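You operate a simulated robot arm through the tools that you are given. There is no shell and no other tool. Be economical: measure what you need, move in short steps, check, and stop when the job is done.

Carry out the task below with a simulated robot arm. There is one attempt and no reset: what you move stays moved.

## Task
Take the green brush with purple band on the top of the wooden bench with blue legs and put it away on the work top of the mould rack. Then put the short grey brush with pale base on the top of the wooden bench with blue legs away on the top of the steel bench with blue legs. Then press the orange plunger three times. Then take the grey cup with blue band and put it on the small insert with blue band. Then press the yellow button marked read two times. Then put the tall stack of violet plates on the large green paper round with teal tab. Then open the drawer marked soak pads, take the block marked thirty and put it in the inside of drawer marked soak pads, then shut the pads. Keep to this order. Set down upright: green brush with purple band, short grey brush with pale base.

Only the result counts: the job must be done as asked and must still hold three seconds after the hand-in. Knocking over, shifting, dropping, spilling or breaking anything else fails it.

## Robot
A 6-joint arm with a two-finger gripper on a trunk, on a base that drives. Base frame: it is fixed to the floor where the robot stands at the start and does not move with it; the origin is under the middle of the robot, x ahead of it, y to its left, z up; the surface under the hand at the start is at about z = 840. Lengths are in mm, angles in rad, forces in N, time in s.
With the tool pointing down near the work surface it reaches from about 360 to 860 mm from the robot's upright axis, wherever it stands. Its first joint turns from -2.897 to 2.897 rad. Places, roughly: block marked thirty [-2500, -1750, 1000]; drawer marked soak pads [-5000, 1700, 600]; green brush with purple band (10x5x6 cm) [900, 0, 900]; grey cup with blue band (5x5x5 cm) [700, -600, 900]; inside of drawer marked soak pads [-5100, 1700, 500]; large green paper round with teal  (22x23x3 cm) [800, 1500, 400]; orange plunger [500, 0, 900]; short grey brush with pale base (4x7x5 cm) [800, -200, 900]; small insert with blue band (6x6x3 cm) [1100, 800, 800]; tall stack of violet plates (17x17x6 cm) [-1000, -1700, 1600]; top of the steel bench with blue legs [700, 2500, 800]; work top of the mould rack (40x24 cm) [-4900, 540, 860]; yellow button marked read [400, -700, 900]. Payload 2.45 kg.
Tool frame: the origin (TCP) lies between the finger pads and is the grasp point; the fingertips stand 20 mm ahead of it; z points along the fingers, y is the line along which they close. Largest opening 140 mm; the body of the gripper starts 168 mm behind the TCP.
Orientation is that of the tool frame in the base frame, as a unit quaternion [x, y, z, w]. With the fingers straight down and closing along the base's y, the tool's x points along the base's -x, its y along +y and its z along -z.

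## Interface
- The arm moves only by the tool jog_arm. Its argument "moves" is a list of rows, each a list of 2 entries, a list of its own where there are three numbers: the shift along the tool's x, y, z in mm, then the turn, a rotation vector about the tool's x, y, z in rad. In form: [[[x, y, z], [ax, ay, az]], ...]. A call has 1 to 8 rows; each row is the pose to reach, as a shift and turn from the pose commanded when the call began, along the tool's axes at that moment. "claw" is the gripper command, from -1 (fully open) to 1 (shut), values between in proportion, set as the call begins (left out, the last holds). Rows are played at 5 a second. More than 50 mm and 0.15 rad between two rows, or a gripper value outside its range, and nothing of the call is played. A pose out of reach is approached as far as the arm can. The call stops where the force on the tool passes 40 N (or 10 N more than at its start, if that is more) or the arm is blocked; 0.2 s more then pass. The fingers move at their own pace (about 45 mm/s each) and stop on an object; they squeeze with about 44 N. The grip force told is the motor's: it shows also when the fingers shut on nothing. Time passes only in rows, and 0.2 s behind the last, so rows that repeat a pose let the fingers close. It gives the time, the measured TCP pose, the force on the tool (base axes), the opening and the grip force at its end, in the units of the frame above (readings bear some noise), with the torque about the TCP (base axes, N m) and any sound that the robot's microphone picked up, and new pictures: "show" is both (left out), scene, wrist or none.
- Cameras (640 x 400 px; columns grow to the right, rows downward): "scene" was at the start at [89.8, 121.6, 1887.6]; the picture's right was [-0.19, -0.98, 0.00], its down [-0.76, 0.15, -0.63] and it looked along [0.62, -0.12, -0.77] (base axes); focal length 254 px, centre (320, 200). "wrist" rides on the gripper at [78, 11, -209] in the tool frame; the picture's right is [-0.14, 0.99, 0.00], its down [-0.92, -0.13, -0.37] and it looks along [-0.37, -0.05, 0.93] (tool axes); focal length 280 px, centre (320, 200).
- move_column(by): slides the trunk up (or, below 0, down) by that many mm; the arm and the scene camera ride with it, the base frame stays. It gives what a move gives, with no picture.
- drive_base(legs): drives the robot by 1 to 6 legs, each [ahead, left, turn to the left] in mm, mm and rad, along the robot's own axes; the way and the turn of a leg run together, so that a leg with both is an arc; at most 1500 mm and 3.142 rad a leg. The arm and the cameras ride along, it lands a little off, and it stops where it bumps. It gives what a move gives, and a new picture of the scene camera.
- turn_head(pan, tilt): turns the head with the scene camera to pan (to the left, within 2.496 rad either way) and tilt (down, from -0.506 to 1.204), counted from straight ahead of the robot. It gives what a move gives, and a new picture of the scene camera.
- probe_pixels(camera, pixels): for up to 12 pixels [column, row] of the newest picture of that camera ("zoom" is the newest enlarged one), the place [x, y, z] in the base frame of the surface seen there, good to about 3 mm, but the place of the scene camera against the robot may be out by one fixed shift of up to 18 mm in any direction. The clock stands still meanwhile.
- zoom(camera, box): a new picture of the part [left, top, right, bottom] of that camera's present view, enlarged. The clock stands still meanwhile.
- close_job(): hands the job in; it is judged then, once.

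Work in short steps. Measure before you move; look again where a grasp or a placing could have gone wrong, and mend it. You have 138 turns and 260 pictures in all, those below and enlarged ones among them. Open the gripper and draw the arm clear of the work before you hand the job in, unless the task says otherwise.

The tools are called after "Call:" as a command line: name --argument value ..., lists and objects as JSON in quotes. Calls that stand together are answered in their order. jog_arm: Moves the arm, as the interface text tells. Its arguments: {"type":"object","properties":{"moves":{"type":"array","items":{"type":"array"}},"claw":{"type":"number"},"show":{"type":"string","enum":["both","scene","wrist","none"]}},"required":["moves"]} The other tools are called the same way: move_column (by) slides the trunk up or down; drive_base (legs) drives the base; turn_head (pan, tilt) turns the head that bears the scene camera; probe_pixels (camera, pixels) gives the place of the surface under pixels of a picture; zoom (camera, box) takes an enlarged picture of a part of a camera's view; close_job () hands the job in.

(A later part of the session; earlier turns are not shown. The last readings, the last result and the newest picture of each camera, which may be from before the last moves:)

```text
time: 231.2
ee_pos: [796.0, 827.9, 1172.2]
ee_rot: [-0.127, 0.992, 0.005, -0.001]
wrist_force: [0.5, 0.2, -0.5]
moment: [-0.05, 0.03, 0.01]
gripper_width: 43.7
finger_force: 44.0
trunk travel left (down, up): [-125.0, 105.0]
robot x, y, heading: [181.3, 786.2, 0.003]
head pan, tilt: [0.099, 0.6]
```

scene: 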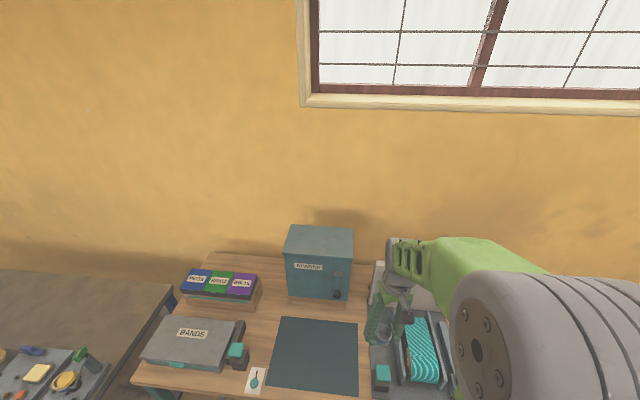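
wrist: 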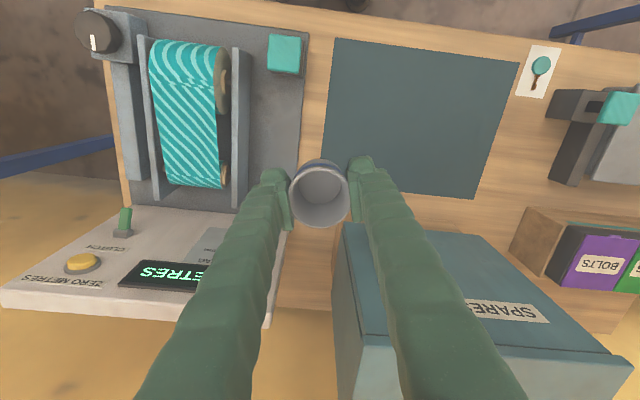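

I probe the gap and cabinet edges with the wrist camera.

Call:
probe_pixels --camera "wrist" --pixels '[[345, 226], [335, 300], [300, 290], [272, 320], [305, 320], [280, 240], [570, 340], [440, 235], [320, 305], [345, 395]]'

Call:
zoom --camera "wrist" --box '[230, 200, 430, 400]'

```text
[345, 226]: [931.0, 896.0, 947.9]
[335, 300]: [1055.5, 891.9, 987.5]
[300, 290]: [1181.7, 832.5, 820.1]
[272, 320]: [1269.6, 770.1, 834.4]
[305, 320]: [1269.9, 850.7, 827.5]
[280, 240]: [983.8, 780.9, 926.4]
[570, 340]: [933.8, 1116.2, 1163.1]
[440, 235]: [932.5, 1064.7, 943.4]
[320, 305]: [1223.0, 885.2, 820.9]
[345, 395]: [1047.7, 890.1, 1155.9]
```

```text
2.00 times, centred on (330, 300) of wrist
```

zoom: 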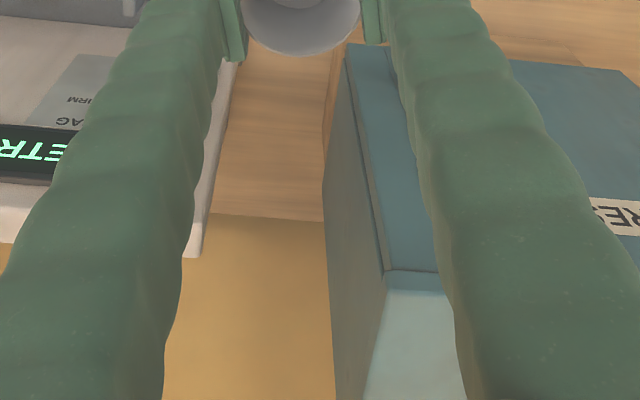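

The gap is bare, so the insert may hide behind the "0 METRES" panel. I reach forward above it at z 1172 to look behind.

Call:
jog_arm --moves '[[[-38, -20, -10], [0, 0, 0]], [[-76, -40, -20], [0, 0, 0]], [[-114, -60, -30], [0, 0, 0]], [[-152, -78, -30], [0, 0, 0]], [[-190, -78, -30], [0, 0, 0]]]' --show "wrist"

```text
time: 232.4
ee_pos: [998.1, 803.3, 1200.3]
ee_rot: [-0.128, 0.992, 0.005, -0.001]
wrist_force: [0.2, -0.1, -0.4]
moment: [-0.03, 0.06, -0.01]
gripper_width: 43.9
finger_force: 44.5
trunk travel left (down, up): [-125.0, 105.0]
robot x, y, heading: [179.7, 789.9, 0.008]
head pan, tilt: [0.099, 0.6]
```

wrist: 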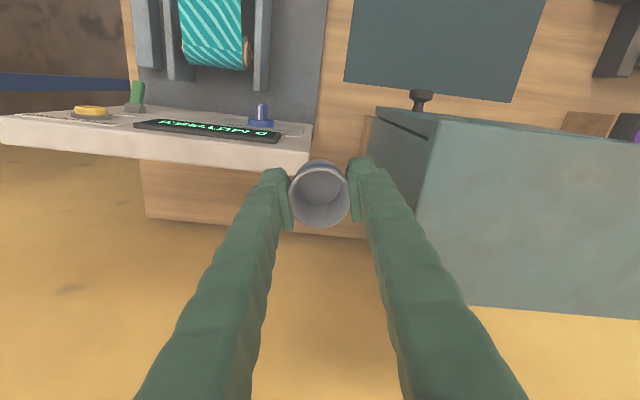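

The held cup hides exactly the spot (1100,~770) in this view. I check the panel's height, then step sideways to uncover it.

Call:
probe_pixels --camera "wrist" --pixels '[[305, 155], [150, 140], [262, 105], [250, 220], [310, 235], [345, 232], [420, 95], [425, 170]]'

Call:
zoom --camera "wrist" --box '[240, 110, 440, 250]'

```text
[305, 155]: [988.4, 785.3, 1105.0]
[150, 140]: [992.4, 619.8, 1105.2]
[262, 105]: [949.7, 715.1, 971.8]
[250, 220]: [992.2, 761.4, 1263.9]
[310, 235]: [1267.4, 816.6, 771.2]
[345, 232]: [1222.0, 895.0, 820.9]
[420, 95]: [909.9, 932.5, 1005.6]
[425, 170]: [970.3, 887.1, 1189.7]
```

```text
2.86 times, centred on (340, 180) of wrist
```

zoom: 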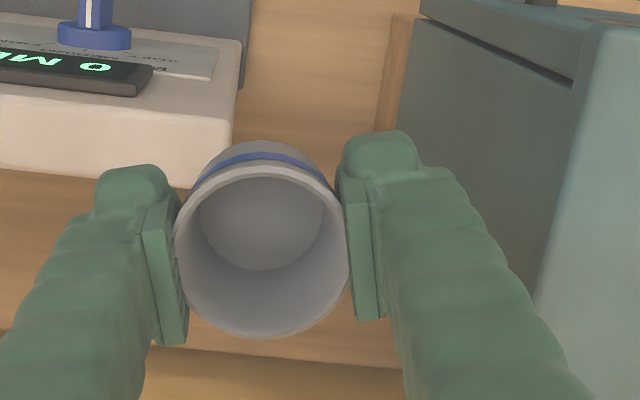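

Panel top is z 1105, so I can step 70 mm in -y at z 1200.

Call:
jog_arm --moves '[[[9, -34, -10], [0, 0, 0]], [[17, -68, -20], [0, 0, 0]], [[17, -68, -20], [0, 0, 0]]]' --show "wrist"

```text
time: 233.2
ee_pos: [998.3, 731.3, 1223.1]
ee_rot: [-0.127, 0.992, 0.005, 0.0]
wrist_force: [-0.6, 0.3, 0.0]
moment: [0.03, -0.02, 0.0]
gripper_width: 43.7
finger_force: 44.2
trunk travel left (down, up): [-125.0, 105.0]
robot x, y, heading: [177.9, 790.7, 0.007]
head pan, tilt: [0.099, 0.6]
```

wrist: 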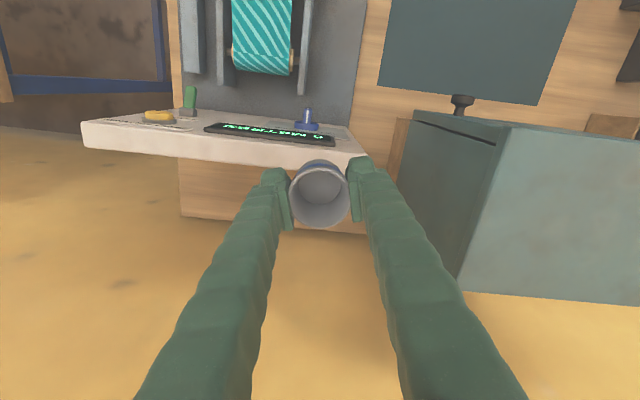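

The spot is still behind the cup. I step another 90 mm in -y.

Call:
jog_arm --moves '[[[11, -43, 0], [0, 0, 0]], [[22, -87, 0], [0, 0, 0]], [[22, -87, 0], [0, 0, 0]]]' --show "wrist"

```text
time: 234.0
ee_pos: [998.9, 643.5, 1219.7]
ee_rot: [-0.128, 0.992, 0.005, 0.001]
wrist_force: [0.4, -0.2, -0.6]
moment: [0.0, -0.04, 0.02]
gripper_width: 43.8
finger_force: 44.1
trunk travel left (down, up): [-125.0, 105.0]
robot x, y, heading: [178.3, 789.0, 0.005]
head pan, tilt: [0.099, 0.6]
```

wrist: 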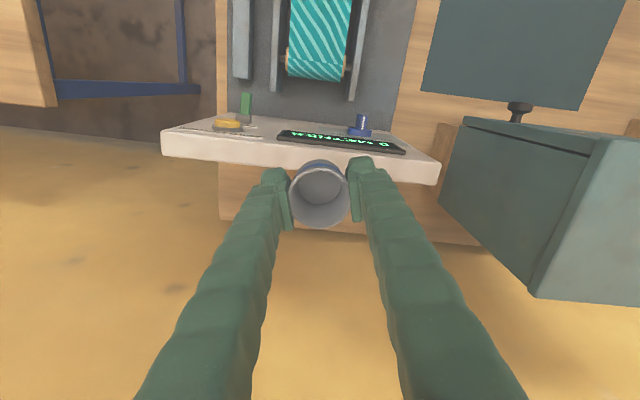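

No insert is seen behind the panel, but a strip close to its back is hidden. I drive 80 mm further in to look down there.

Call:
drive_base --legs '[[80, 0, 0]]'

Call:
jog_arm --moves '[[[0, 0, 0], [0, 0, 0]]]' --show "wrist"

```text
time: 235.1
ee_pos: [1080.3, 644.4, 1219.6]
ee_rot: [-0.127, 0.992, 0.005, -0.001]
wrist_force: [0.5, 0.1, -0.8]
moment: [-0.02, 0.08, -0.01]
gripper_width: 43.6
finger_force: 43.5
trunk travel left (down, up): [-125.0, 105.0]
robot x, y, heading: [260.8, 791.7, 0.002]
head pan, tilt: [0.099, 0.6]
```

scene: 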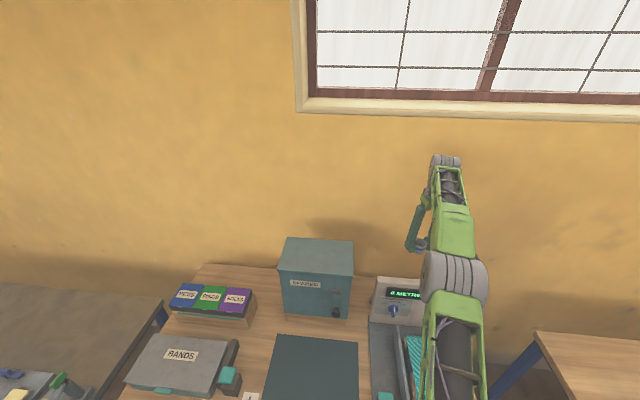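

```text
time: 235.5
ee_pos: [1079.3, 643.5, 1220.0]
ee_rot: [-0.128, 0.992, 0.006, 0.0]
wrist_force: [0.7, -0.2, -0.1]
moment: [-0.01, 0.03, 0.02]
gripper_width: 43.5
finger_force: 44.0
trunk travel left (down, up): [-125.0, 105.0]
robot x, y, heading: [257.4, 788.1, 0.008]
head pan, tilt: [0.099, 0.6]
```

wrist: 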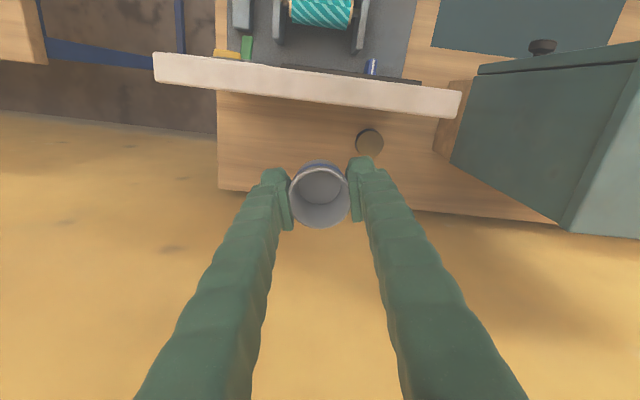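

Something round stands behind the panel at (369,141). I zoom and probe it.

Call:
zoom --camera "wrist" --box '[320, 90, 460, 190]'

Call:
probe_pixels --camera "wrist" --pixels '[[370, 128], [357, 140], [383, 143], [369, 142], [370, 154], [376, 155], [395, 150], [430, 105], [350, 95], [453, 140]]'

```text
4.00 times, centred on (390, 140) of wrist
```

zoom: 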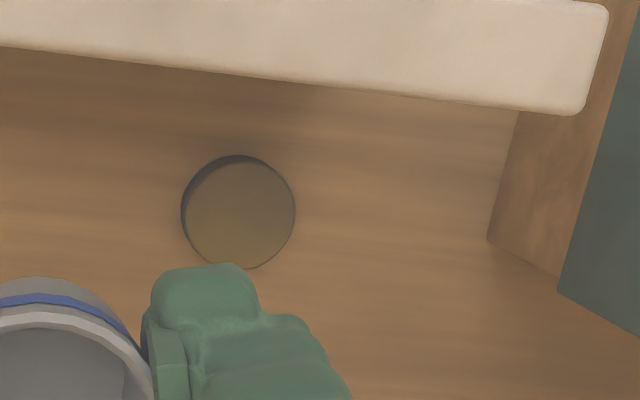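

```text
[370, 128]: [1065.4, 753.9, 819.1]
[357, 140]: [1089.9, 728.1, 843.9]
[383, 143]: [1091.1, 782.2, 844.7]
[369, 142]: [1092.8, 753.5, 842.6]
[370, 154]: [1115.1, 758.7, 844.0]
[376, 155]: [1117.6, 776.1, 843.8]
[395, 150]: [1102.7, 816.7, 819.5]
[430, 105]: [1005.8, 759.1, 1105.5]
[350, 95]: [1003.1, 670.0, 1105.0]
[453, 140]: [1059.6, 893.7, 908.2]
```

Found the insert: top z≈844, centre about (1091,755), behind the panel. The camera side of the gripper would meet the panel (top z 1105), so I turn the tool by about -2.89 rad to bring the camera to the wall side, while moving over the insert.

Call:
jog_arm --moves '[[[0, 0, -10], [0, 0, -0.15]], [[-5, 14, -20], [0, 0, -0.3]], [[-10, 28, -25], [0, 0, -0.45]], [[-15, 42, -25], [0, 0, -0.6]], [[-20, 56, -25], [0, 0, -0.75]], [[-25, 70, -25], [0, 0, -0.9]], [[-32, 87, -25], [0, 0, -1.05]], [[-38.6, 104.7, -25], [0, 0, -1.2]]]' --show "none"

Call:
jog_arm --moves '[[[0, 0, 0], [0, 0, -0.15]], [[0, 0, 0], [0, 0, -0.3]], [[0, 0, 0], [0, 0, -0.45]], [[0, 0, 0], [0, 0, -0.6]], [[0, 0, 0], [0, 0, -0.75]], [[0, 0, 0], [0, 0, -0.9]], [[0, 0, 0], [0, 0, -1.05]], [[0, 0, 0], [0, 0, -1.2]]]' --show "none"

Call:
jog_arm --moves '[[[0, 0, 0], [0, 0, -0.15]], [[0, 0, 0], [0, 0, -0.3]], [[0, 0, 0], [0, 0, -0.45]], [[0, 0, 0], [0, 0, -0.49]]]' --show "both"

```text
time: 237.3
ee_pos: [1089.4, 753.9, 1246.4]
ee_rot: [-0.666, 0.746, 0.006, 0.003]
wrist_force: [-0.7, -0.5, -1.2]
moment: [-0.05, -0.04, -0.01]
gripper_width: 43.5
finger_force: 44.5
trunk travel left (down, up): [-125.0, 105.0]
robot x, y, heading: [258.8, 786.9, 0.009]
head pan, tilt: [0.099, 0.6]
```

```text
time: 239.1
ee_pos: [1089.3, 753.6, 1246.6]
ee_rot: [0.971, -0.239, -0.002, -0.005]
wrist_force: [0.6, -0.1, -0.3]
moment: [-0.01, -0.03, -0.02]
gripper_width: 43.3
finger_force: 43.6
trunk travel left (down, up): [-125.0, 105.0]
robot x, y, heading: [259.4, 792.8, 0.01]
head pan, tilt: [0.099, 0.6]
```

```text
time: 240.1
ee_pos: [1089.8, 754.0, 1246.1]
ee_rot: [0.996, -0.092, -0.002, -0.006]
wrist_force: [0.1, -0.2, -0.1]
moment: [0.0, 0.01, 0.0]
gripper_width: 43.5
finger_force: 44.0
out of reach, approached as far as the arm can: row 3, 4
trunk travel left (down, up): [-125.0, 105.0]
robot x, y, heading: [259.0, 790.0, 0.009]
head pan, tilt: [0.099, 0.6]
```

scene: 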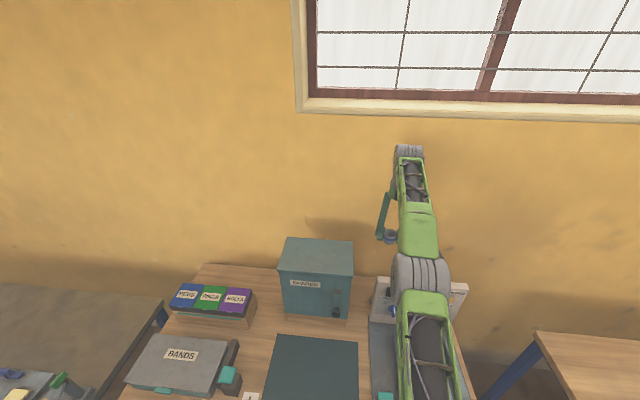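
wrist: 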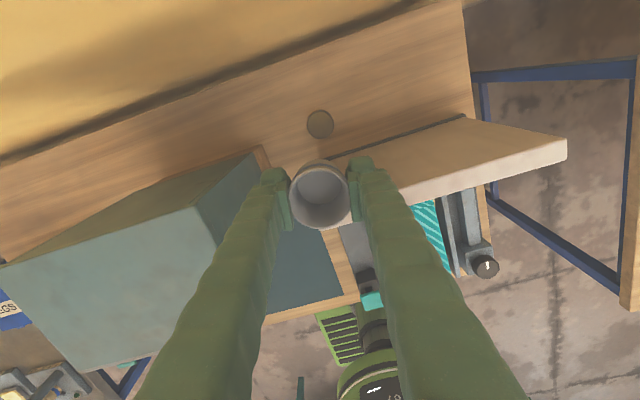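

The tool is now turned (yaw limit reached, 0.18 off, fine). I probe the forearm's height near the panel relative to the TCP (z 1246) to see whether it clears the panel when lowered.

Call:
probe_pixels --camera "scene" --pixels '[[408, 152], [412, 180], [415, 210], [418, 235], [420, 270], [425, 300], [388, 238], [392, 200], [400, 300], [404, 195]]'

Call:
zoom --camera "scene" --box '[340, 130, 480, 330]'

```text
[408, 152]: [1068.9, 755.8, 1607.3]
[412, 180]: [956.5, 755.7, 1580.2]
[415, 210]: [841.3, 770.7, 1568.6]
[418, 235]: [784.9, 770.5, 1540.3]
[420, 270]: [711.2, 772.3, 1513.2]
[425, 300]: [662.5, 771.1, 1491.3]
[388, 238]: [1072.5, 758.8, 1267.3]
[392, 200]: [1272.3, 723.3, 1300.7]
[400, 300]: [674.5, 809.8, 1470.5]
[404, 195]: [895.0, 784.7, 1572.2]
```

```text
2.00 times, centred on (410, 230) of scene
```

zoom: 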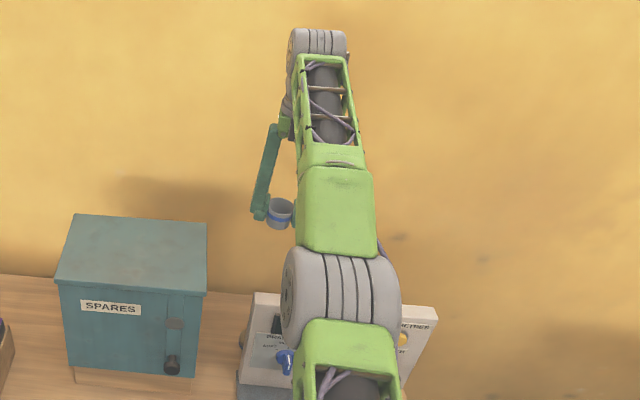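

Forearm's underside would be ~1120–1150 above the panel top of 1105, gripper body clear. I re-measure the insert from this side.

Call:
probe_pixels --camera "wrist" --pixels '[[308, 124], [332, 124], [320, 112], [320, 136], [320, 124], [430, 130], [455, 119], [345, 155]]'

Call:
zoom --camera "wrist" --box '[270, 90, 390, 240]'

```text
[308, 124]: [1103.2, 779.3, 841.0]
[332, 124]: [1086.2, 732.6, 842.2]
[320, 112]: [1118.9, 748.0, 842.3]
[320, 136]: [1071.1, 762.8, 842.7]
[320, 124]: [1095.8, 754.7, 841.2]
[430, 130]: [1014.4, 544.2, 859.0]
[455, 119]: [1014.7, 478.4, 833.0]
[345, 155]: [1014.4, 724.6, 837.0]
```

```text
2.67 times, centred on (330, 165) of wrist
```

zoom: 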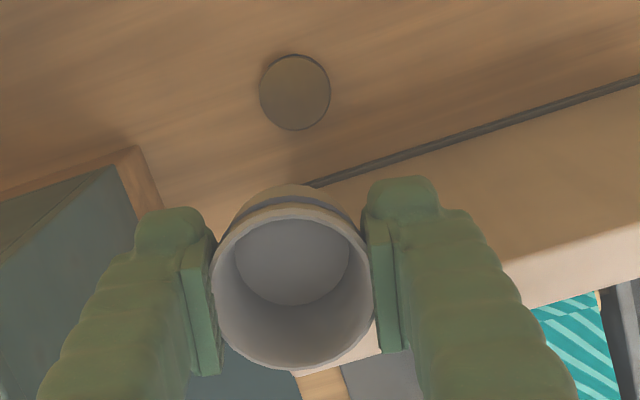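

Insert centre (1094,755), top 842.5. Align and lower to z≈1000 first.

Call:
jog_arm --moves '[[[3.8, -1.7, 40], [0, 0, 0]], [[3.8, -1.7, 80], [0, 0, 0]], [[3.8, -1.7, 120], [0, 0, 0]], [[3.8, -1.7, 160], [0, 0, 0]], [[3.8, -1.7, 200], [0, 0, 0]], [[3.8, -1.7, 240], [0, 0, 0]], [[3.8, -1.7, 240], [0, 0, 0]]]' --show "both"

```text
time: 241.7
ee_pos: [1093.8, 756.9, 1005.7]
ee_rot: [0.996, -0.093, -0.002, -0.006]
wrist_force: [-0.8, 0.7, -0.6]
moment: [-0.02, -0.05, -0.05]
gripper_width: 43.6
finger_force: 44.1
trunk travel left (down, up): [-125.0, 105.0]
robot x, y, heading: [258.3, 791.1, 0.007]
head pan, tilt: [0.099, 0.6]
```

scene: 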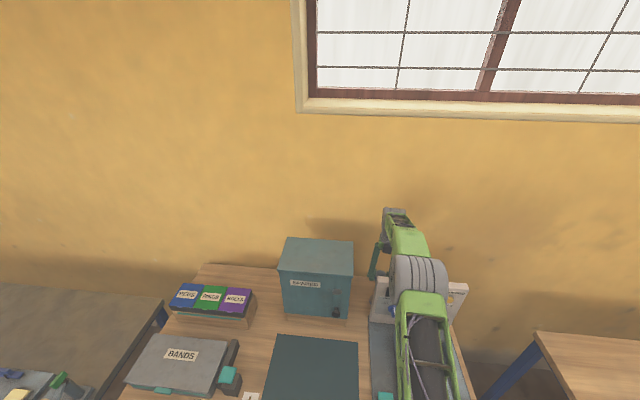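
wrist: 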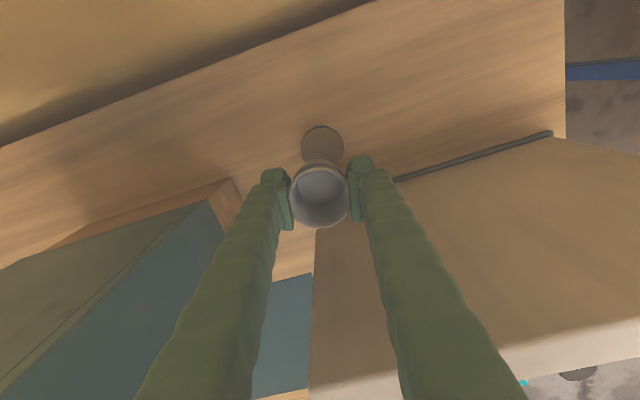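

Probing the elbow/forearm heights near the panel before going lower.

Call:
probe_pixels --camera "scene" --pixels '[[397, 212], [405, 235], [418, 265], [425, 288], [398, 270], [440, 280]]'

Call:
zoom --camera "scene" --box '[340, 190, 480, 330]'

```text
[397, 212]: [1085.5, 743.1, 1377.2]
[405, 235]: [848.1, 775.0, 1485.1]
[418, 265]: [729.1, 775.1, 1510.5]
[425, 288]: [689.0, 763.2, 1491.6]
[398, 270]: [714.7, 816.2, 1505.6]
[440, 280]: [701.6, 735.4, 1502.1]
```

```text
2.86 times, centred on (410, 260) of scene
```

zoom: 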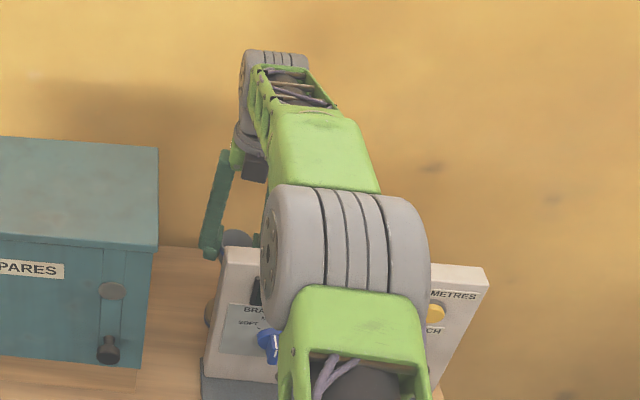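

The forearm slopes up away from the wrist, so clearance is fine. I go down to ~880, then in small steps to contact.

Call:
jog_arm --moves '[[[0, -2, 40], [0, 0, 0]], [[0, -2, 80], [0, 0, 0]], [[0, -2, 115], [0, 0, 0]], [[0, -2, 122], [0, 0, 0]], [[0, -2, 122], [0, 0, 0]]]' --show "wrist"

```text
time: 242.9
ee_pos: [1094.0, 761.3, 882.5]
ee_rot: [0.996, -0.094, -0.001, -0.005]
wrist_force: [0.4, 0.8, -0.1]
moment: [0.02, 0.0, 0.03]
gripper_width: 43.6
finger_force: 43.6
trunk travel left (down, up): [-125.0, 105.0]
robot x, y, heading: [255.1, 789.6, 0.009]
head pan, tilt: [0.099, 0.6]
```

wrist: 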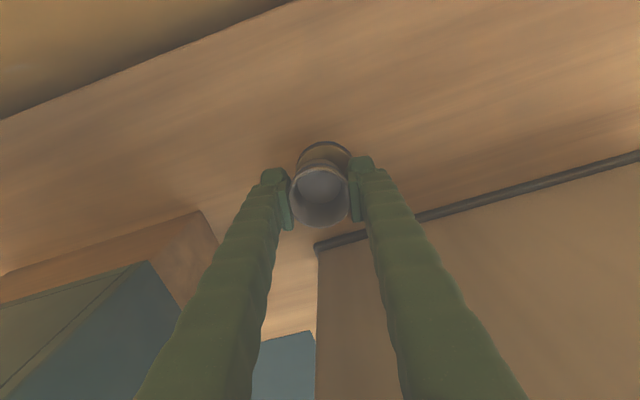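

y reads 761; I want 755. I correct by +6 in tool y and look closer.

Call:
jog_arm --moves '[[[0, 5, 0], [0, 0, 0]], [[0, 5, 0], [0, 0, 0]]]' --show "wrist"

Call:
zoom --camera "wrist" --box '[260, 120, 380, 240]'

Call:
probe_pixels --camera "wrist" --pixels '[[322, 146], [322, 150], [305, 152], [340, 150], [330, 147]]'

```text
time: 243.5
ee_pos: [1093.4, 754.8, 884.2]
ee_rot: [0.996, -0.094, -0.002, -0.006]
wrist_force: [-0.3, 0.3, -0.3]
moment: [0.0, 0.02, -0.03]
gripper_width: 43.7
finger_force: 43.8
trunk travel left (down, up): [-125.0, 105.0]
robot x, y, heading: [258.3, 789.2, 0.008]
head pan, tilt: [0.099, 0.6]
```

wrist: 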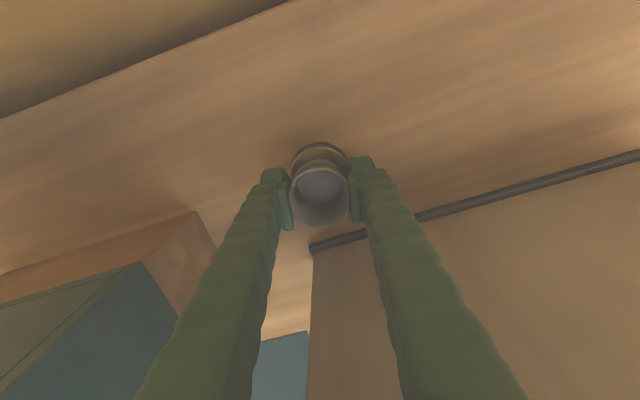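

```text
3.33 times, centred on (320, 180) of wrist
```

zoom: 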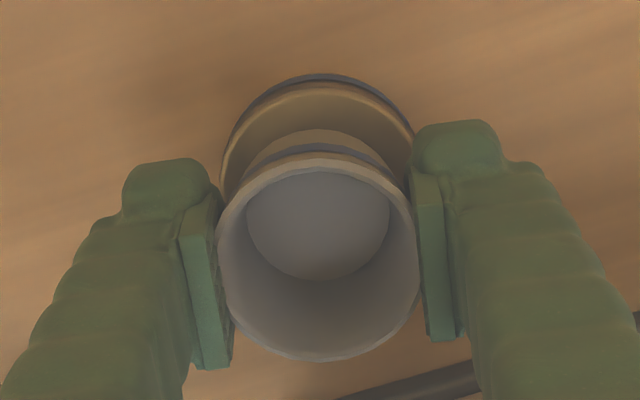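

```text
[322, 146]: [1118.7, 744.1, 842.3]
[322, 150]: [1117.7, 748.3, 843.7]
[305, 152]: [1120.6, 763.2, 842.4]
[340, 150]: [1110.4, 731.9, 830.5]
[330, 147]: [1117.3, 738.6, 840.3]
```

Aligned with the insert below. Lower gently to contact.

Call:
jog_arm --moves '[[[0, 0, 6], [0, 0, 0]], [[0, 0, 9], [0, 0, 0]], [[0, 0, 11], [0, 0, 0]], [[0, 0, 13], [0, 0, 0]], [[0, 0, 13], [0, 0, 0]]]' --show "none"

```text
time: 244.7
ee_pos: [1093.1, 755.7, 872.5]
ee_rot: [0.996, -0.094, -0.001, -0.005]
wrist_force: [-0.6, -0.8, -0.5]
moment: [-0.02, 0.03, -0.01]
gripper_width: 43.6
finger_force: 44.1
trunk travel left (down, up): [-125.0, 105.0]
robot x, y, heading: [254.2, 790.2, 0.008]
head pan, tilt: [0.099, 0.6]
```

No contact yet; continue in 1–2 mm steps.

Call:
jog_arm --moves '[[[0, 0, 1.5], [0, 0, 0]], [[0, 0, 3], [0, 0, 0]], [[0, 0, 4], [0, 0, 0]], [[0, 0, 4], [0, 0, 0]]]' --show "none"

```text
time: 245.7
ee_pos: [1093.3, 756.7, 869.6]
ee_rot: [0.996, -0.093, 0.002, -0.005]
wrist_force: [-2.2, 0.4, 25.6]
moment: [-0.37, 0.05, -0.02]
gripper_width: 43.6
finger_force: 43.5
trunk travel left (down, up): [-125.0, 105.0]
robot x, y, heading: [254.8, 786.3, 0.003]
head pan, tilt: [0.099, 0.6]
```

Contact at z≈870 (25 N). Relax 2 mm and open to ~75 mm, then rise straight.

Call:
jog_arm --moves '[[[0, 0, -2], [0, 0, 0]], [[0, 0, -2], [0, 0, 0]]]' --show "none"

Call:
jog_arm --moves '[[[0, 0, 0], [0, 0, 0]], [[0, 0, 0], [0, 0, 0]], [[0, 0, 0], [0, 0, 0]], [[0, 0, -10], [0, 0, 0]], [[0, 0, -30], [0, 0, 0]], [[0, 0, -70], [0, 0, 0]], [[0, 0, -110], [0, 0, 0]]]' --claw -0.1 --show "wrist"

```text
time: 246.3
ee_pos: [1092.9, 756.1, 870.7]
ee_rot: [0.996, -0.094, 0.001, -0.005]
wrist_force: [4.4, -0.3, 20.2]
moment: [-0.32, -0.03, 0.09]
gripper_width: 43.4
finger_force: 43.9
trunk travel left (down, up): [-125.0, 105.0]
robot x, y, heading: [259.7, 789.9, 0.01]
head pan, tilt: [0.099, 0.6]
```

```text
time: 247.9
ee_pos: [1091.3, 755.6, 979.6]
ee_rot: [0.996, -0.093, -0.001, -0.005]
wrist_force: [0.2, 0.4, 1.3]
moment: [-0.02, -0.01, 0.01]
gripper_width: 76.9
finger_force: 0.0
trunk travel left (down, up): [-125.0, 105.0]
robot x, y, heading: [257.7, 789.3, 0.004]
head pan, tilt: [0.099, 0.6]
```

wrist: 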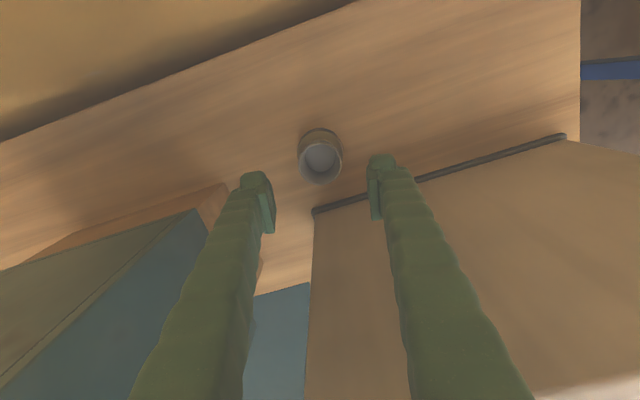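

Check that the cup really stands on the insert.

Call:
zoom --camera "wrist" --box '[270, 110, 370, 210]'

Call:
probe_pixels --camera "wrist" --pixels '[[320, 141], [303, 162], [338, 162], [320, 183], [320, 160], [320, 131]]'

Call:
jog_arm --moves '[[[0, 0, -45], [0, 0, 0]], [[0, 0, -90], [0, 0, 0]], [[0, 0, -135], [0, 0, 0]], [[0, 0, -180], [0, 0, 0]], [[0, 0, -225], [0, 0, 0]], [[0, 0, -240], [0, 0, 0]]]' --claw 1 --show "none"

```text
4.00 times, centred on (320, 160) of wrist
```

zoom: 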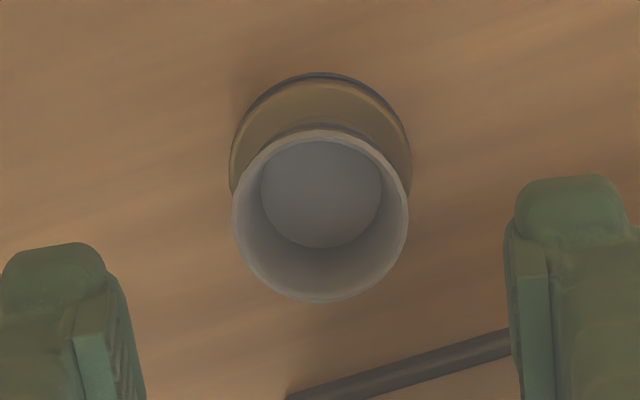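

```text
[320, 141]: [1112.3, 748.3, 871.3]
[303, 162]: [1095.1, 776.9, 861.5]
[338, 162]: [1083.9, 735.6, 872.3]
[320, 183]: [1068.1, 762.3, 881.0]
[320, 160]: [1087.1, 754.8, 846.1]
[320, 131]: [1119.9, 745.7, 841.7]
```

```text
time: 249.3
ee_pos: [1092.6, 751.3, 1219.9]
ee_rot: [0.996, -0.093, -0.001, -0.006]
wrist_force: [0.0, -0.3, -0.8]
moment: [-0.07, -0.01, 0.0]
gripper_width: 0.0
finger_force: 29.2
trunk travel left (down, up): [-125.0, 105.0]
robot x, y, heading: [256.8, 791.4, 0.006]
head pan, tilt: [0.099, 0.6]
```

The cup stands centred on the insert. Now I draw back over the panel at z≈1220, unwinding the wrist.

Call:
jog_arm --moves '[[[-45, 0, 0], [0, 0, 0.1]], [[-90, 0, 0], [0, 0, 0.2]], [[-135, 0, 0], [0, 0, 0.35]], [[-180, 0, 0], [0, 0, 0.5]], [[-225, 0, 0], [0, 0, 0.65]], [[-270, 0, 0], [0, 0, 0.8]], [[-315, 0, 0], [0, 0, 0.95]], [[-360, 0, 0], [0, 0, 1.1]]]' --show "none"

Call:
jog_arm --moves '[[[0, 0, 0], [0, 0, 0.15]], [[0, 0, 0], [0, 0, 0.3]], [[0, 0, 0], [0, 0, 0.45]], [[0, 0, 0], [0, 0, 0.6]], [[0, 0, 0], [0, 0, 0.75]], [[0, 0, 0], [0, 0, 0.9]], [[0, 0, 0], [0, 0, 1.05]], [[0, 0, 0], [0, 0, 1.2]]]' --show "none"

```text
time: 251.1
ee_pos: [738.3, 818.6, 1221.1]
ee_rot: [0.799, -0.601, -0.004, -0.004]
wrist_force: [0.2, -0.7, -0.3]
moment: [-0.02, -0.09, -0.02]
gripper_width: 0.0
finger_force: 29.2
trunk travel left (down, up): [-125.0, 105.0]
robot x, y, heading: [257.8, 788.5, 0.005]
head pan, tilt: [0.099, 0.6]
```

```text
time: 252.9
ee_pos: [739.6, 819.5, 1220.2]
ee_rot: [-0.321, 0.947, 0.004, 0.001]
wrist_force: [-0.4, 0.6, 0.2]
moment: [0.04, -0.01, 0.03]
gripper_width: 0.2
finger_force: 29.2
trunk travel left (down, up): [-125.0, 105.0]
robot x, y, heading: [258.1, 791.5, 0.008]
head pan, tilt: [0.099, 0.6]
```

Now drive back to the wooden bench, before the READ button.

Call:
drive_base --legs '[[-400, 0, 0], [0, -1480, 0]]'

Call:
jog_arm --moves '[[[0, 0, 0], [0, 0, 0.15]], [[0, 0, 10], [0, 0, 0.3]], [[0, 0, 20], [0, 0, 0.45]], [[0, 0, 30], [0, 0, 0.6]], [[0, 0, 40], [0, 0, 0.654]]]' --show "wrist"

```text
time: 268.1
ee_pos: [349.2, -660.9, 1219.6]
ee_rot: [-0.323, 0.946, 0.005, 0.002]
wrist_force: [-0.1, 0.4, 0.2]
moment: [0.0, 0.01, 0.04]
gripper_width: 0.0
finger_force: 29.4
trunk travel left (down, up): [-125.0, 105.0]
robot x, y, heading: [-130.6, -689.1, 0.013]
head pan, tilt: [0.099, 0.6]
```

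scene: 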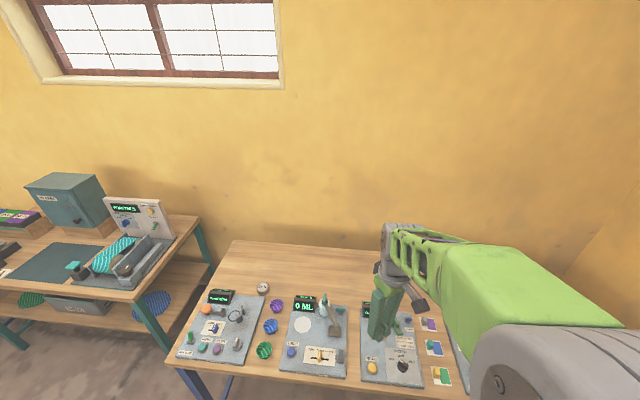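

```text
time: 269.3
ee_pos: [349.2, -661.3, 1180.9]
ee_rot: [-0.001, 1.0, 0.006, -0.001]
wrist_force: [0.4, -0.1, -0.2]
moment: [0.01, -0.03, -0.01]
gripper_width: 0.0
finger_force: 29.8
trunk travel left (down, up): [-125.0, 105.0]
robot x, y, heading: [-131.3, -693.2, 0.009]
head pan, tilt: [0.099, 0.6]
```

wrist: 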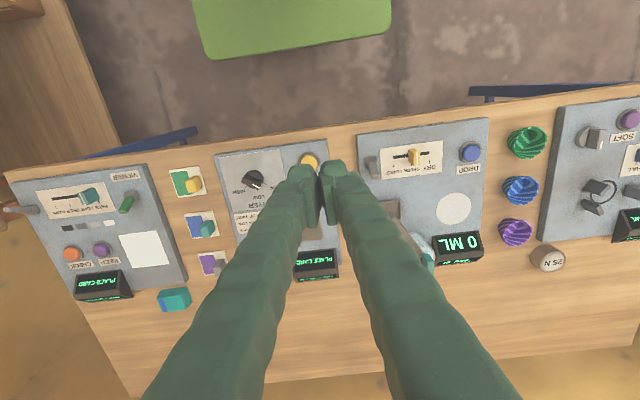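

The yellow button shows at (309,160) on the dryer board (labelled READ earlier). I probe it.

Call:
probe_pixels --camera "wrist" --pixels '[[309, 155], [303, 160], [316, 160], [309, 162], [309, 167], [280, 160]]'

Call:
zoom --camera "wrist" --box '[230, 130, 350, 230]'

```text
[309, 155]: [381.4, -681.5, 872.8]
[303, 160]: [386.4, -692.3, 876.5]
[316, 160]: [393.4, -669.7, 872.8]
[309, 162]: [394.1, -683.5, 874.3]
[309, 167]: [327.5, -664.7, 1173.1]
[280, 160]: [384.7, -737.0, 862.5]
```

```text
4.00 times, centred on (290, 180) of wrist
```

zoom: 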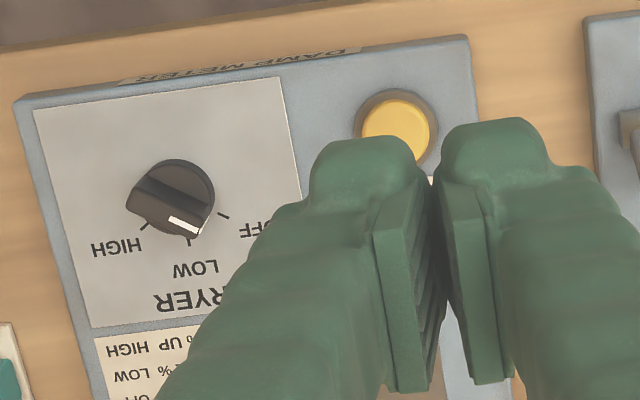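

Button centre (391,-683), top z≈875. I put the shut fingertips above it.

Call:
jog_arm --moves '[[[-42, -25, 0], [0, 0, 0]], [[-42, -25, 45], [0, 0, 0]], [[-42, -25, 90], [0, 0, 0]], [[-42, -25, 135], [0, 0, 0]], [[-42, -25, 180], [0, 0, 0]], [[-42, -25, 225], [0, 0, 0]], [[-42, -25, 265], [0, 0, 0]], [[-42, -25, 265], [0, 0, 0]]]' --show "wrist"

```text
time: 271.1
ee_pos: [391.0, -682.3, 916.8]
ee_rot: [-0.003, 1.0, 0.006, -0.001]
wrist_force: [0.7, -1.4, -0.2]
moment: [0.01, 0.02, -0.02]
gripper_width: 0.0
finger_force: 29.4
trunk travel left (down, up): [-125.0, 105.0]
robot x, y, heading: [-131.8, -691.0, 0.013]
head pan, tilt: [0.099, 0.6]
```

wrist: 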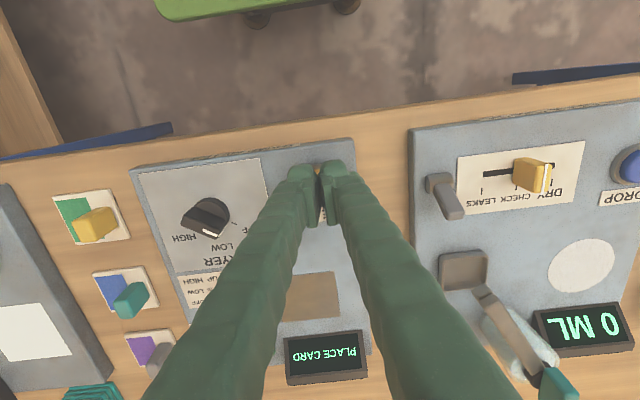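

Well placed. First press: 1–2 mm steps to about 6 mm past contact, listening for the click, then back up.

Call:
jog_arm --moves '[[[0, 0, 15], [0, 0, 0]], [[0, 0, 21], [0, 0, 0]], [[0, 0, 23], [0, 0, 0]], [[0, 0, 25], [0, 0, 0]], [[0, 0, 26.5], [0, 0, 0]], [[0, 0, 26.5], [0, 0, 0]]]' --show "none"

```text
time: 272.5
ee_pos: [391.5, -682.3, 889.6]
ee_rot: [-0.003, 1.0, 0.005, 0.001]
wrist_force: [0.4, 0.4, 19.0]
moment: [-0.05, -0.04, 0.01]
gripper_width: 5.9
finger_force: 29.1
trunk travel left (down, up): [-125.0, 105.0]
robot x, y, heading: [-131.8, -693.2, 0.017]
head pan, tilt: [0.099, 0.6]
heard: click
```

Click heard. Up, then the second press the same way and up again.

Call:
jog_arm --moves '[[[0, 0, -12], [0, 0, 0]], [[0, 0, -26.5], [0, 0, 0]], [[0, 0, -26.5], [0, 0, 0]]]' --show "wrist"

Call:
jog_arm --moves '[[[0, 0, 15], [0, 0, 0]], [[0, 0, 21], [0, 0, 0]], [[0, 0, 23], [0, 0, 0]], [[0, 0, 25], [0, 0, 0]], [[0, 0, 26.5], [0, 0, 0]], [[0, 0, 26.5], [0, 0, 0]], [[0, 0, 10], [0, 0, 0]], [[0, 0, -20], [0, 0, 0]]]' --show "wrist"

```text
time: 273.3
ee_pos: [389.7, -683.1, 915.3]
ee_rot: [-0.003, 1.0, 0.005, -0.001]
wrist_force: [0.7, 0.1, -0.6]
moment: [-0.02, 0.03, 0.03]
gripper_width: 0.2
finger_force: 29.3
trunk travel left (down, up): [-125.0, 105.0]
robot x, y, heading: [-131.6, -695.3, 0.011]
head pan, tilt: [0.099, 0.6]
```

wrist: 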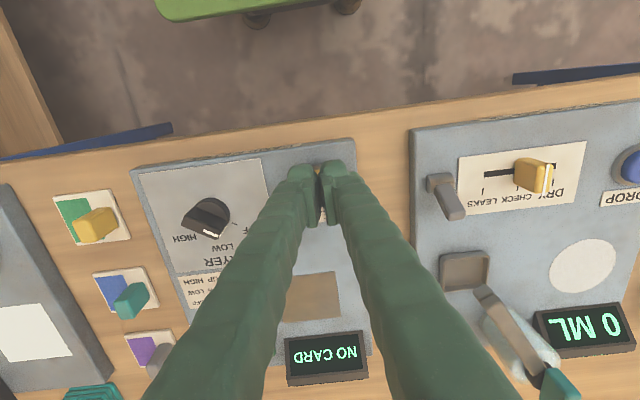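

```text
time: 275.1
ee_pos: [390.4, -681.8, 935.5]
ee_rot: [-0.003, 1.0, 0.005, -0.001]
wrist_force: [-0.4, 0.3, -0.6]
moment: [0.01, -0.01, 0.0]
gripper_width: 0.1
finger_force: 29.4
trunk travel left (down, up): [-125.0, 105.0]
robot x, y, heading: [-130.3, -693.5, 0.012]
head pan, tilt: [0.099, 0.6]
heard: click
```

wrist: 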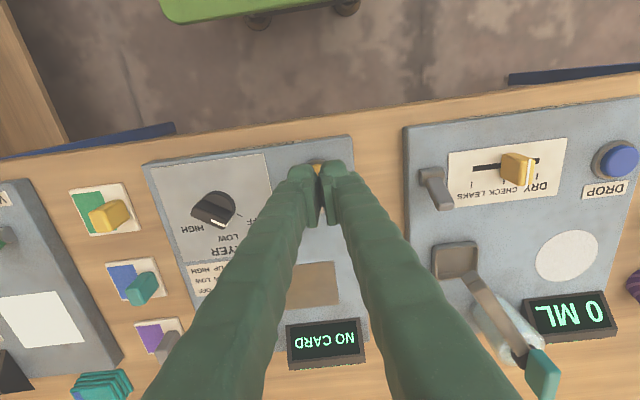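

Both presses clicked and the display reacted. Next the violet plates: I lift the arm, draw in, open and drive to face the yellow shelf.

Call:
jog_arm --moves '[[[0, 0, -45], [0, 0, 0]], [[0, 0, -90], [0, 0, 0]], [[0, 0, -135], [0, 0, 0]], [[0, 0, -180], [0, 0, 0]], [[0, 0, -225], [0, 0, 0]], [[0, 0, -265], [0, 0, 0]]]' --claw -1 --show "none"

Call:
turn_head --pan 0.3 --tilt 0.35

Call:
drive_base --legs '[[-300, 0, 0], [0, 0, -1.583], [0, -570, 0]]'

```text
time: 276.5
ee_pos: [390.8, -684.8, 1200.6]
ee_rot: [-0.003, 1.0, 0.005, -0.001]
wrist_force: [0.0, 1.0, -0.3]
moment: [-0.01, 0.0, 0.02]
gripper_width: 123.9
finger_force: 0.1
trunk travel left (down, up): [-125.0, 105.0]
robot x, y, heading: [-131.6, -689.8, 0.009]
head pan, tilt: [0.099, 0.6]
```

```text
time: 277.3
ee_pos: [391.2, -685.2, 1201.2]
ee_rot: [-0.003, 1.0, 0.005, -0.001]
wrist_force: [0.7, 0.5, 0.6]
moment: [0.03, 0.01, 0.0]
gripper_width: 139.9
finger_force: 0.1
trunk travel left (down, up): [-125.0, 105.0]
robot x, y, heading: [-135.3, -689.5, 0.01]
head pan, tilt: [0.3, 0.351]
```

scene: 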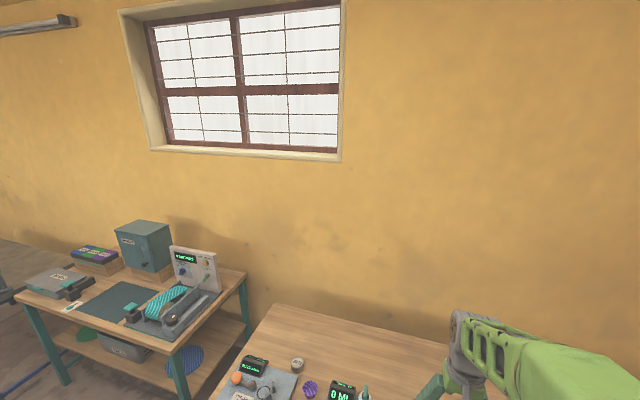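

```text
time: 288.2
ee_pos: [-998.6, -1219.8, 1200.7]
ee_rot: [0.71, 0.704, 0.004, 0.003]
wrist_force: [0.8, 0.4, 0.1]
moment: [-0.01, -0.02, -0.03]
gripper_width: 140.1
finger_force: 0.0
trunk travel left (down, up): [-125.0, 105.0]
robot x, y, heading: [-1000.3, -694.3, -1.573]
head pan, tilt: [0.3, 0.351]
```

scene: 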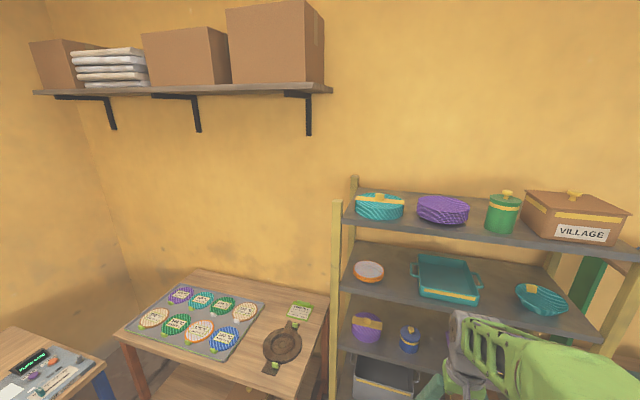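

The violet stack is at (443,209) on the top shelf. Zoom and probe.

Call:
turn_head --pan -0.1 --tilt 0.4

Call:
zoom --camera "scene" --box '[220, 120, 400, 240]'

```text
time: 289.1
ee_pos: [-998.7, -1220.1, 1200.3]
ee_rot: [0.71, 0.705, 0.004, 0.003]
wrist_force: [0.3, 0.0, -0.8]
moment: [0.0, 0.0, 0.0]
gripper_width: 140.1
finger_force: 0.1
trunk travel left (down, up): [-125.0, 105.0]
robot x, y, heading: [-993.6, -698.0, -1.572]
head pan, tilt: [-0.099, 0.4]
```

scene: 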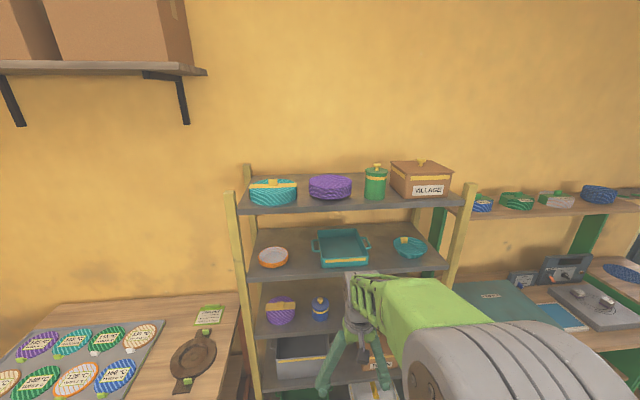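

```text
3.33 times, centred on (310, 180) of scene
```

zoom: 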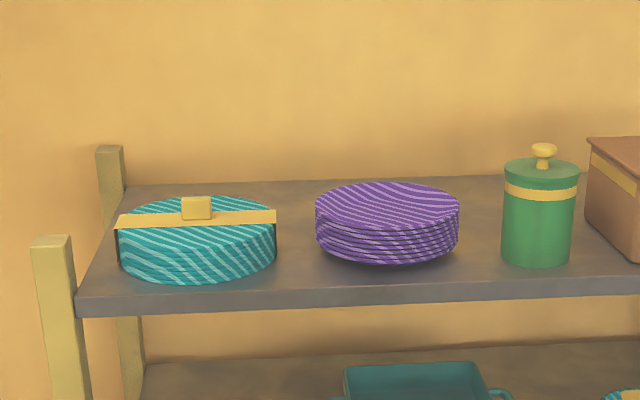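

Call:
probe_pixels --camera "zoom" --pixels '[[317, 215], [458, 215], [388, 186], [388, 228], [388, 205], [388, 240], [388, 258], [330, 245], [445, 245], [388, 290], [430, 275], [505, 250]]'

Call:
zoom --camera "scene" --box '[300, 165, 360, 210]'

```text
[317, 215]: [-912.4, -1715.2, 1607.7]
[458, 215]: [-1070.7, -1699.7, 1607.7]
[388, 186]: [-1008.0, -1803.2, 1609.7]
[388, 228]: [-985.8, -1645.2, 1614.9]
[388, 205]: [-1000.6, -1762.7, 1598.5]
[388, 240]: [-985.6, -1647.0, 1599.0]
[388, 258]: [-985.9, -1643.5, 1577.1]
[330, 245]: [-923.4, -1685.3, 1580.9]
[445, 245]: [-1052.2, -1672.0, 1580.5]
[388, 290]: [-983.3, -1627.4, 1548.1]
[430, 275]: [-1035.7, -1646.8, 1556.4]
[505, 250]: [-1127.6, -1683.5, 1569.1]
```

```text
8.89 times, centred on (330, 188) of scene
```

zoom: 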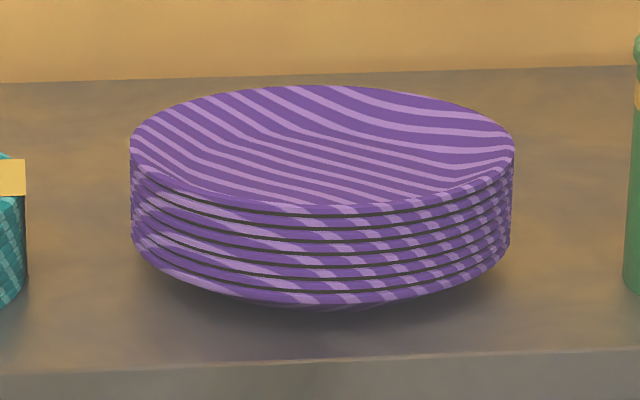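

The stack (seven dished plates, Ø165, rim overhanging a smaller foot) is wider than the gripper, so it needs a pinch over its height with a level tool. I swing the tool to horizontal in front of the shelf.

Call:
jog_arm --moves '[[[-45, 0, -3], [0, -0.15, 0]], [[-89, 0, -13], [0, -0.3, 0]], [[-130, 0, -30], [0, -0.45, 0]], [[-169, 0, -52], [0, -0.6, 0]], [[-205, 0, -80], [0, -0.75, 0]], [[-235, 0, -114], [0, -0.9, 0]], [[-260, 0, -151], [0, -1.05, 0]], [[-280, 0, -191], [0, -1.2, 0]]]' --show "none"

Call:
jog_arm --moves '[[[-44, 0, -5], [0, -0.15, 0]], [[-88, 0, -14], [0, -0.3, 0]], [[-109, 0, -21], [0, -0.371, 0]], [[-109, 0, -21], [0, -0.371, 0]]]' --show "both"

```text
time: 290.9
ee_pos: [-1002.6, -1500.5, 1392.2]
ee_rot: [0.588, 0.579, -0.398, 0.401]
wrist_force: [-0.8, -0.3, 0.2]
moment: [0.02, 0.01, -0.02]
gripper_width: 140.1
finger_force: 0.0
trunk travel left (down, up): [-125.0, 105.0]
robot x, y, heading: [-999.0, -693.7, -1.574]
head pan, tilt: [-0.099, 0.4]
```

```text
time: 291.9
ee_pos: [-1004.8, -1520.8, 1500.4]
ee_rot: [0.504, 0.496, -0.499, 0.501]
wrist_force: [0.1, 0.2, 0.0]
moment: [0.03, 0.0, 0.02]
gripper_width: 140.1
finger_force: 0.0
trunk travel left (down, up): [-125.0, 105.0]
robot x, y, heading: [-997.6, -698.2, -1.57]
head pan, tilt: [-0.099, 0.4]
```

scene: 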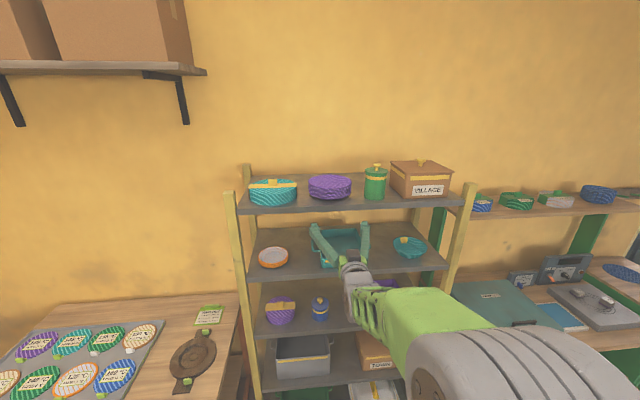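
wrist: 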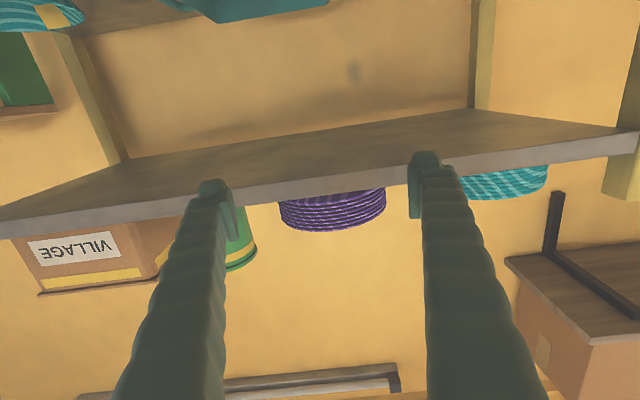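

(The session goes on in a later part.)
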